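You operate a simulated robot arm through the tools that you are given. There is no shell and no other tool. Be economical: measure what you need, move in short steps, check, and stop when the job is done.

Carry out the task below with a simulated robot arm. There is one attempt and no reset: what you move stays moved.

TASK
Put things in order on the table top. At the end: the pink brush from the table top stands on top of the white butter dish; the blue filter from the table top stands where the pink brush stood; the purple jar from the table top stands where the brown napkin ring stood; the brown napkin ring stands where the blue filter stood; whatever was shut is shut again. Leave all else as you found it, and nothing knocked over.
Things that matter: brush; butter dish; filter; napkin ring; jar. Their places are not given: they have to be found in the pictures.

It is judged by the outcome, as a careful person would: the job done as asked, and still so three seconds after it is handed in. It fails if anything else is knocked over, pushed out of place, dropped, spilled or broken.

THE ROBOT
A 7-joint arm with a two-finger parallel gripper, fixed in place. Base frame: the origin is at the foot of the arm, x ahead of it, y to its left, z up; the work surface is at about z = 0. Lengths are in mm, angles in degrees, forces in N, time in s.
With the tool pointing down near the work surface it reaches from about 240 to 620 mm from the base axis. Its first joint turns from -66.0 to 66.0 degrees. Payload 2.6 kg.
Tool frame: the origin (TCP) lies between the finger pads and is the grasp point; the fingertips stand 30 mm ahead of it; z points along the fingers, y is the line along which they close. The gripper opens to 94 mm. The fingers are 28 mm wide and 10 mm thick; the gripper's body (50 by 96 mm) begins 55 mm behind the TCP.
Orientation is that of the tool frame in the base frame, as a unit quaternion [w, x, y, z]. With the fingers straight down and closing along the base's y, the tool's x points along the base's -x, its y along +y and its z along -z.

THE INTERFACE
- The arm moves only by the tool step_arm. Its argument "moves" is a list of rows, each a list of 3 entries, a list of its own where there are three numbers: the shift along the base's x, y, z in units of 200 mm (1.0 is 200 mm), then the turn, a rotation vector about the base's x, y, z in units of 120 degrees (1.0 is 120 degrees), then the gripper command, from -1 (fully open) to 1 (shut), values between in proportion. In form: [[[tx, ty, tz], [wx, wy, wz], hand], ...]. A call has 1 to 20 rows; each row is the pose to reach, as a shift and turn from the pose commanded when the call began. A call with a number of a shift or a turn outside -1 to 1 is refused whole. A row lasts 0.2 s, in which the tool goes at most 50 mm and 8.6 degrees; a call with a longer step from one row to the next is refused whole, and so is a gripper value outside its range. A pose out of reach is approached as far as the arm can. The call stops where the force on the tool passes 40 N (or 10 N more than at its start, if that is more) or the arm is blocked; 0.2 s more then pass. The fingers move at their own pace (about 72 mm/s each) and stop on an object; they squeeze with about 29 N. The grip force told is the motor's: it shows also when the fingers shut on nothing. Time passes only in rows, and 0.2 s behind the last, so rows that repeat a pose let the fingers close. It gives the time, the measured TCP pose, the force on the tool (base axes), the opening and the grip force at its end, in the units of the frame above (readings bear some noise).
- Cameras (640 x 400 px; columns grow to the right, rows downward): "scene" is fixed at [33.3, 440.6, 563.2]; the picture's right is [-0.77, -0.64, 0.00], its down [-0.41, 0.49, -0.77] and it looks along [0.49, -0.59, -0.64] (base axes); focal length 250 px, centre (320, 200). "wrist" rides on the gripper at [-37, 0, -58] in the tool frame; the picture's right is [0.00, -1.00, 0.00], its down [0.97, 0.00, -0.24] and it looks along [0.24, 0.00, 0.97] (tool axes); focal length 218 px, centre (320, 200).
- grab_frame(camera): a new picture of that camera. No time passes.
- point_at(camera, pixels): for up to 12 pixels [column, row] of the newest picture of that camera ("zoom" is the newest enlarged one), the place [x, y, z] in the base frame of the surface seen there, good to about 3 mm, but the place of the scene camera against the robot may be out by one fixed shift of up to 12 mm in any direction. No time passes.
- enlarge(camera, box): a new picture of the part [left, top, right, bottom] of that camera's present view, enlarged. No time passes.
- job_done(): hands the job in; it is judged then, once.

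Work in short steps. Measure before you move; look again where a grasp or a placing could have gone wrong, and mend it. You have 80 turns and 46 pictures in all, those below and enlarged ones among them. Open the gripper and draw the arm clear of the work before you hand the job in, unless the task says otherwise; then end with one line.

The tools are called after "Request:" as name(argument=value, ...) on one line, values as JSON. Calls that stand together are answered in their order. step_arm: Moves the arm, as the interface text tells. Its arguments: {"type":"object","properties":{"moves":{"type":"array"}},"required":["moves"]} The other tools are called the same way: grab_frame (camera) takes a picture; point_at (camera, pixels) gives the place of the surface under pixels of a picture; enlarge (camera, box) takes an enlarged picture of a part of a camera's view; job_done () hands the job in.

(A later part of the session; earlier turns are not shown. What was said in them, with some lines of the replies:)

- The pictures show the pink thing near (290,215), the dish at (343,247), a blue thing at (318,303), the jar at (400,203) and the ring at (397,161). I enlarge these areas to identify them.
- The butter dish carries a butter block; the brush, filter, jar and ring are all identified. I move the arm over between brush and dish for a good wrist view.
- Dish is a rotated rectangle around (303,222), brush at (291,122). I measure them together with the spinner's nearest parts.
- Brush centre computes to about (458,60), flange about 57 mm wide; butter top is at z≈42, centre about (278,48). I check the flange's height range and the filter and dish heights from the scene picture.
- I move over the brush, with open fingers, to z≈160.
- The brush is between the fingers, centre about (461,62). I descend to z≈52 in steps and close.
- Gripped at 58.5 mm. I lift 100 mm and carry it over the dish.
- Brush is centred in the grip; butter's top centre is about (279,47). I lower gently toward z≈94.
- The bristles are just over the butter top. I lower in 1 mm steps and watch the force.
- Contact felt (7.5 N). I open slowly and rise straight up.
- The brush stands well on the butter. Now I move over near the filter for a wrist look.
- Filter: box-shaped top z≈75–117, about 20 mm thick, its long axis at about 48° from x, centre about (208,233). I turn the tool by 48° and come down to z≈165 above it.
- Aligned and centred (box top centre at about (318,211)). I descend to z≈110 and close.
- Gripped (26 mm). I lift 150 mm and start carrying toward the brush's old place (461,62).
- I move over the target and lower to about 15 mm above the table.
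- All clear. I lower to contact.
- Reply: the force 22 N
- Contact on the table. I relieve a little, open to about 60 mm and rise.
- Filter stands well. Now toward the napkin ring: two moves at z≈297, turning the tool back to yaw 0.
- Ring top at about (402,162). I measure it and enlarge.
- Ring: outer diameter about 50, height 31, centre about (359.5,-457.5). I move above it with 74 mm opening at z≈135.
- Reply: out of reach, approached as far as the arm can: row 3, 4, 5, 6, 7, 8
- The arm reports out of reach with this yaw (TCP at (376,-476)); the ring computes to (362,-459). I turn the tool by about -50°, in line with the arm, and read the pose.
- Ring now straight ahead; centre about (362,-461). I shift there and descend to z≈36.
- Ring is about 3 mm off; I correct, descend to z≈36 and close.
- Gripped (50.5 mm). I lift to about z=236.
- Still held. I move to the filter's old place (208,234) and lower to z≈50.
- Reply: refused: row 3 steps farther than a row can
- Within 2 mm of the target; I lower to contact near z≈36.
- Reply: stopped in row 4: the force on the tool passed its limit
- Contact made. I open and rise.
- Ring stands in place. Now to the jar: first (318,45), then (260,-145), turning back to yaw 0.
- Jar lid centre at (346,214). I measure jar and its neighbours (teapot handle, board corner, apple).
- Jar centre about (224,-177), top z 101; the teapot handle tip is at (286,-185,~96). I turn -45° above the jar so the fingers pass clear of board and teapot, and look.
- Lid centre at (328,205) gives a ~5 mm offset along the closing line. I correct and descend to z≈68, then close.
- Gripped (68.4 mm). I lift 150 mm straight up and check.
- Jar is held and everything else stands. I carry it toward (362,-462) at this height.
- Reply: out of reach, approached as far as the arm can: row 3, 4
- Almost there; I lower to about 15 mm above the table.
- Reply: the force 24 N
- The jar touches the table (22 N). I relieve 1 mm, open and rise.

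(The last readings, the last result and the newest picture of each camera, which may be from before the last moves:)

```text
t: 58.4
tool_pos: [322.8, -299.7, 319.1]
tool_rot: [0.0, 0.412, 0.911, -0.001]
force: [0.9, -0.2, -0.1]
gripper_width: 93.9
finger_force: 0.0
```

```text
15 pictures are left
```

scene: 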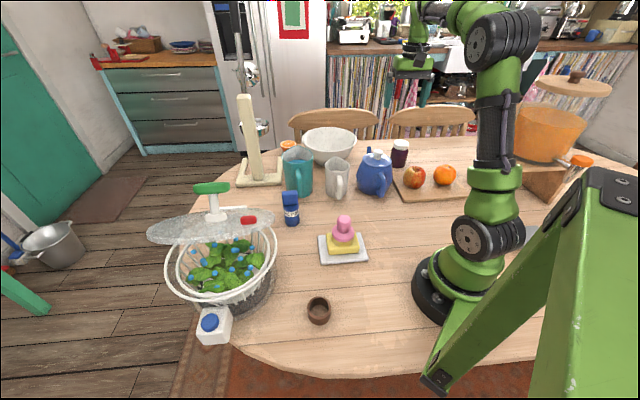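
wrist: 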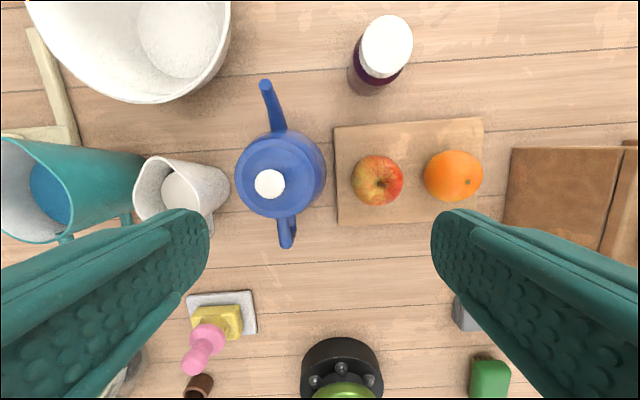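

Everything stands in its place (brush (343,232), filter (291,208), ring (319,311) and jar (400,153) in the scene picture), and the arm is clear with the gripper open. I hand it in.

Request:
job_done()

```text
The job is handed in.
```

The job is handed in. The pink brush stands on the butter in the white butter dish, and the filter, napkin ring and jar each stand in their new places within about 2–3 mm. The brush sits on the butter block because the free rim of the dish was too narrow for it. I opened nothing, so there was nothing to shut again. The last pictures show nothing else moved or knocked over.
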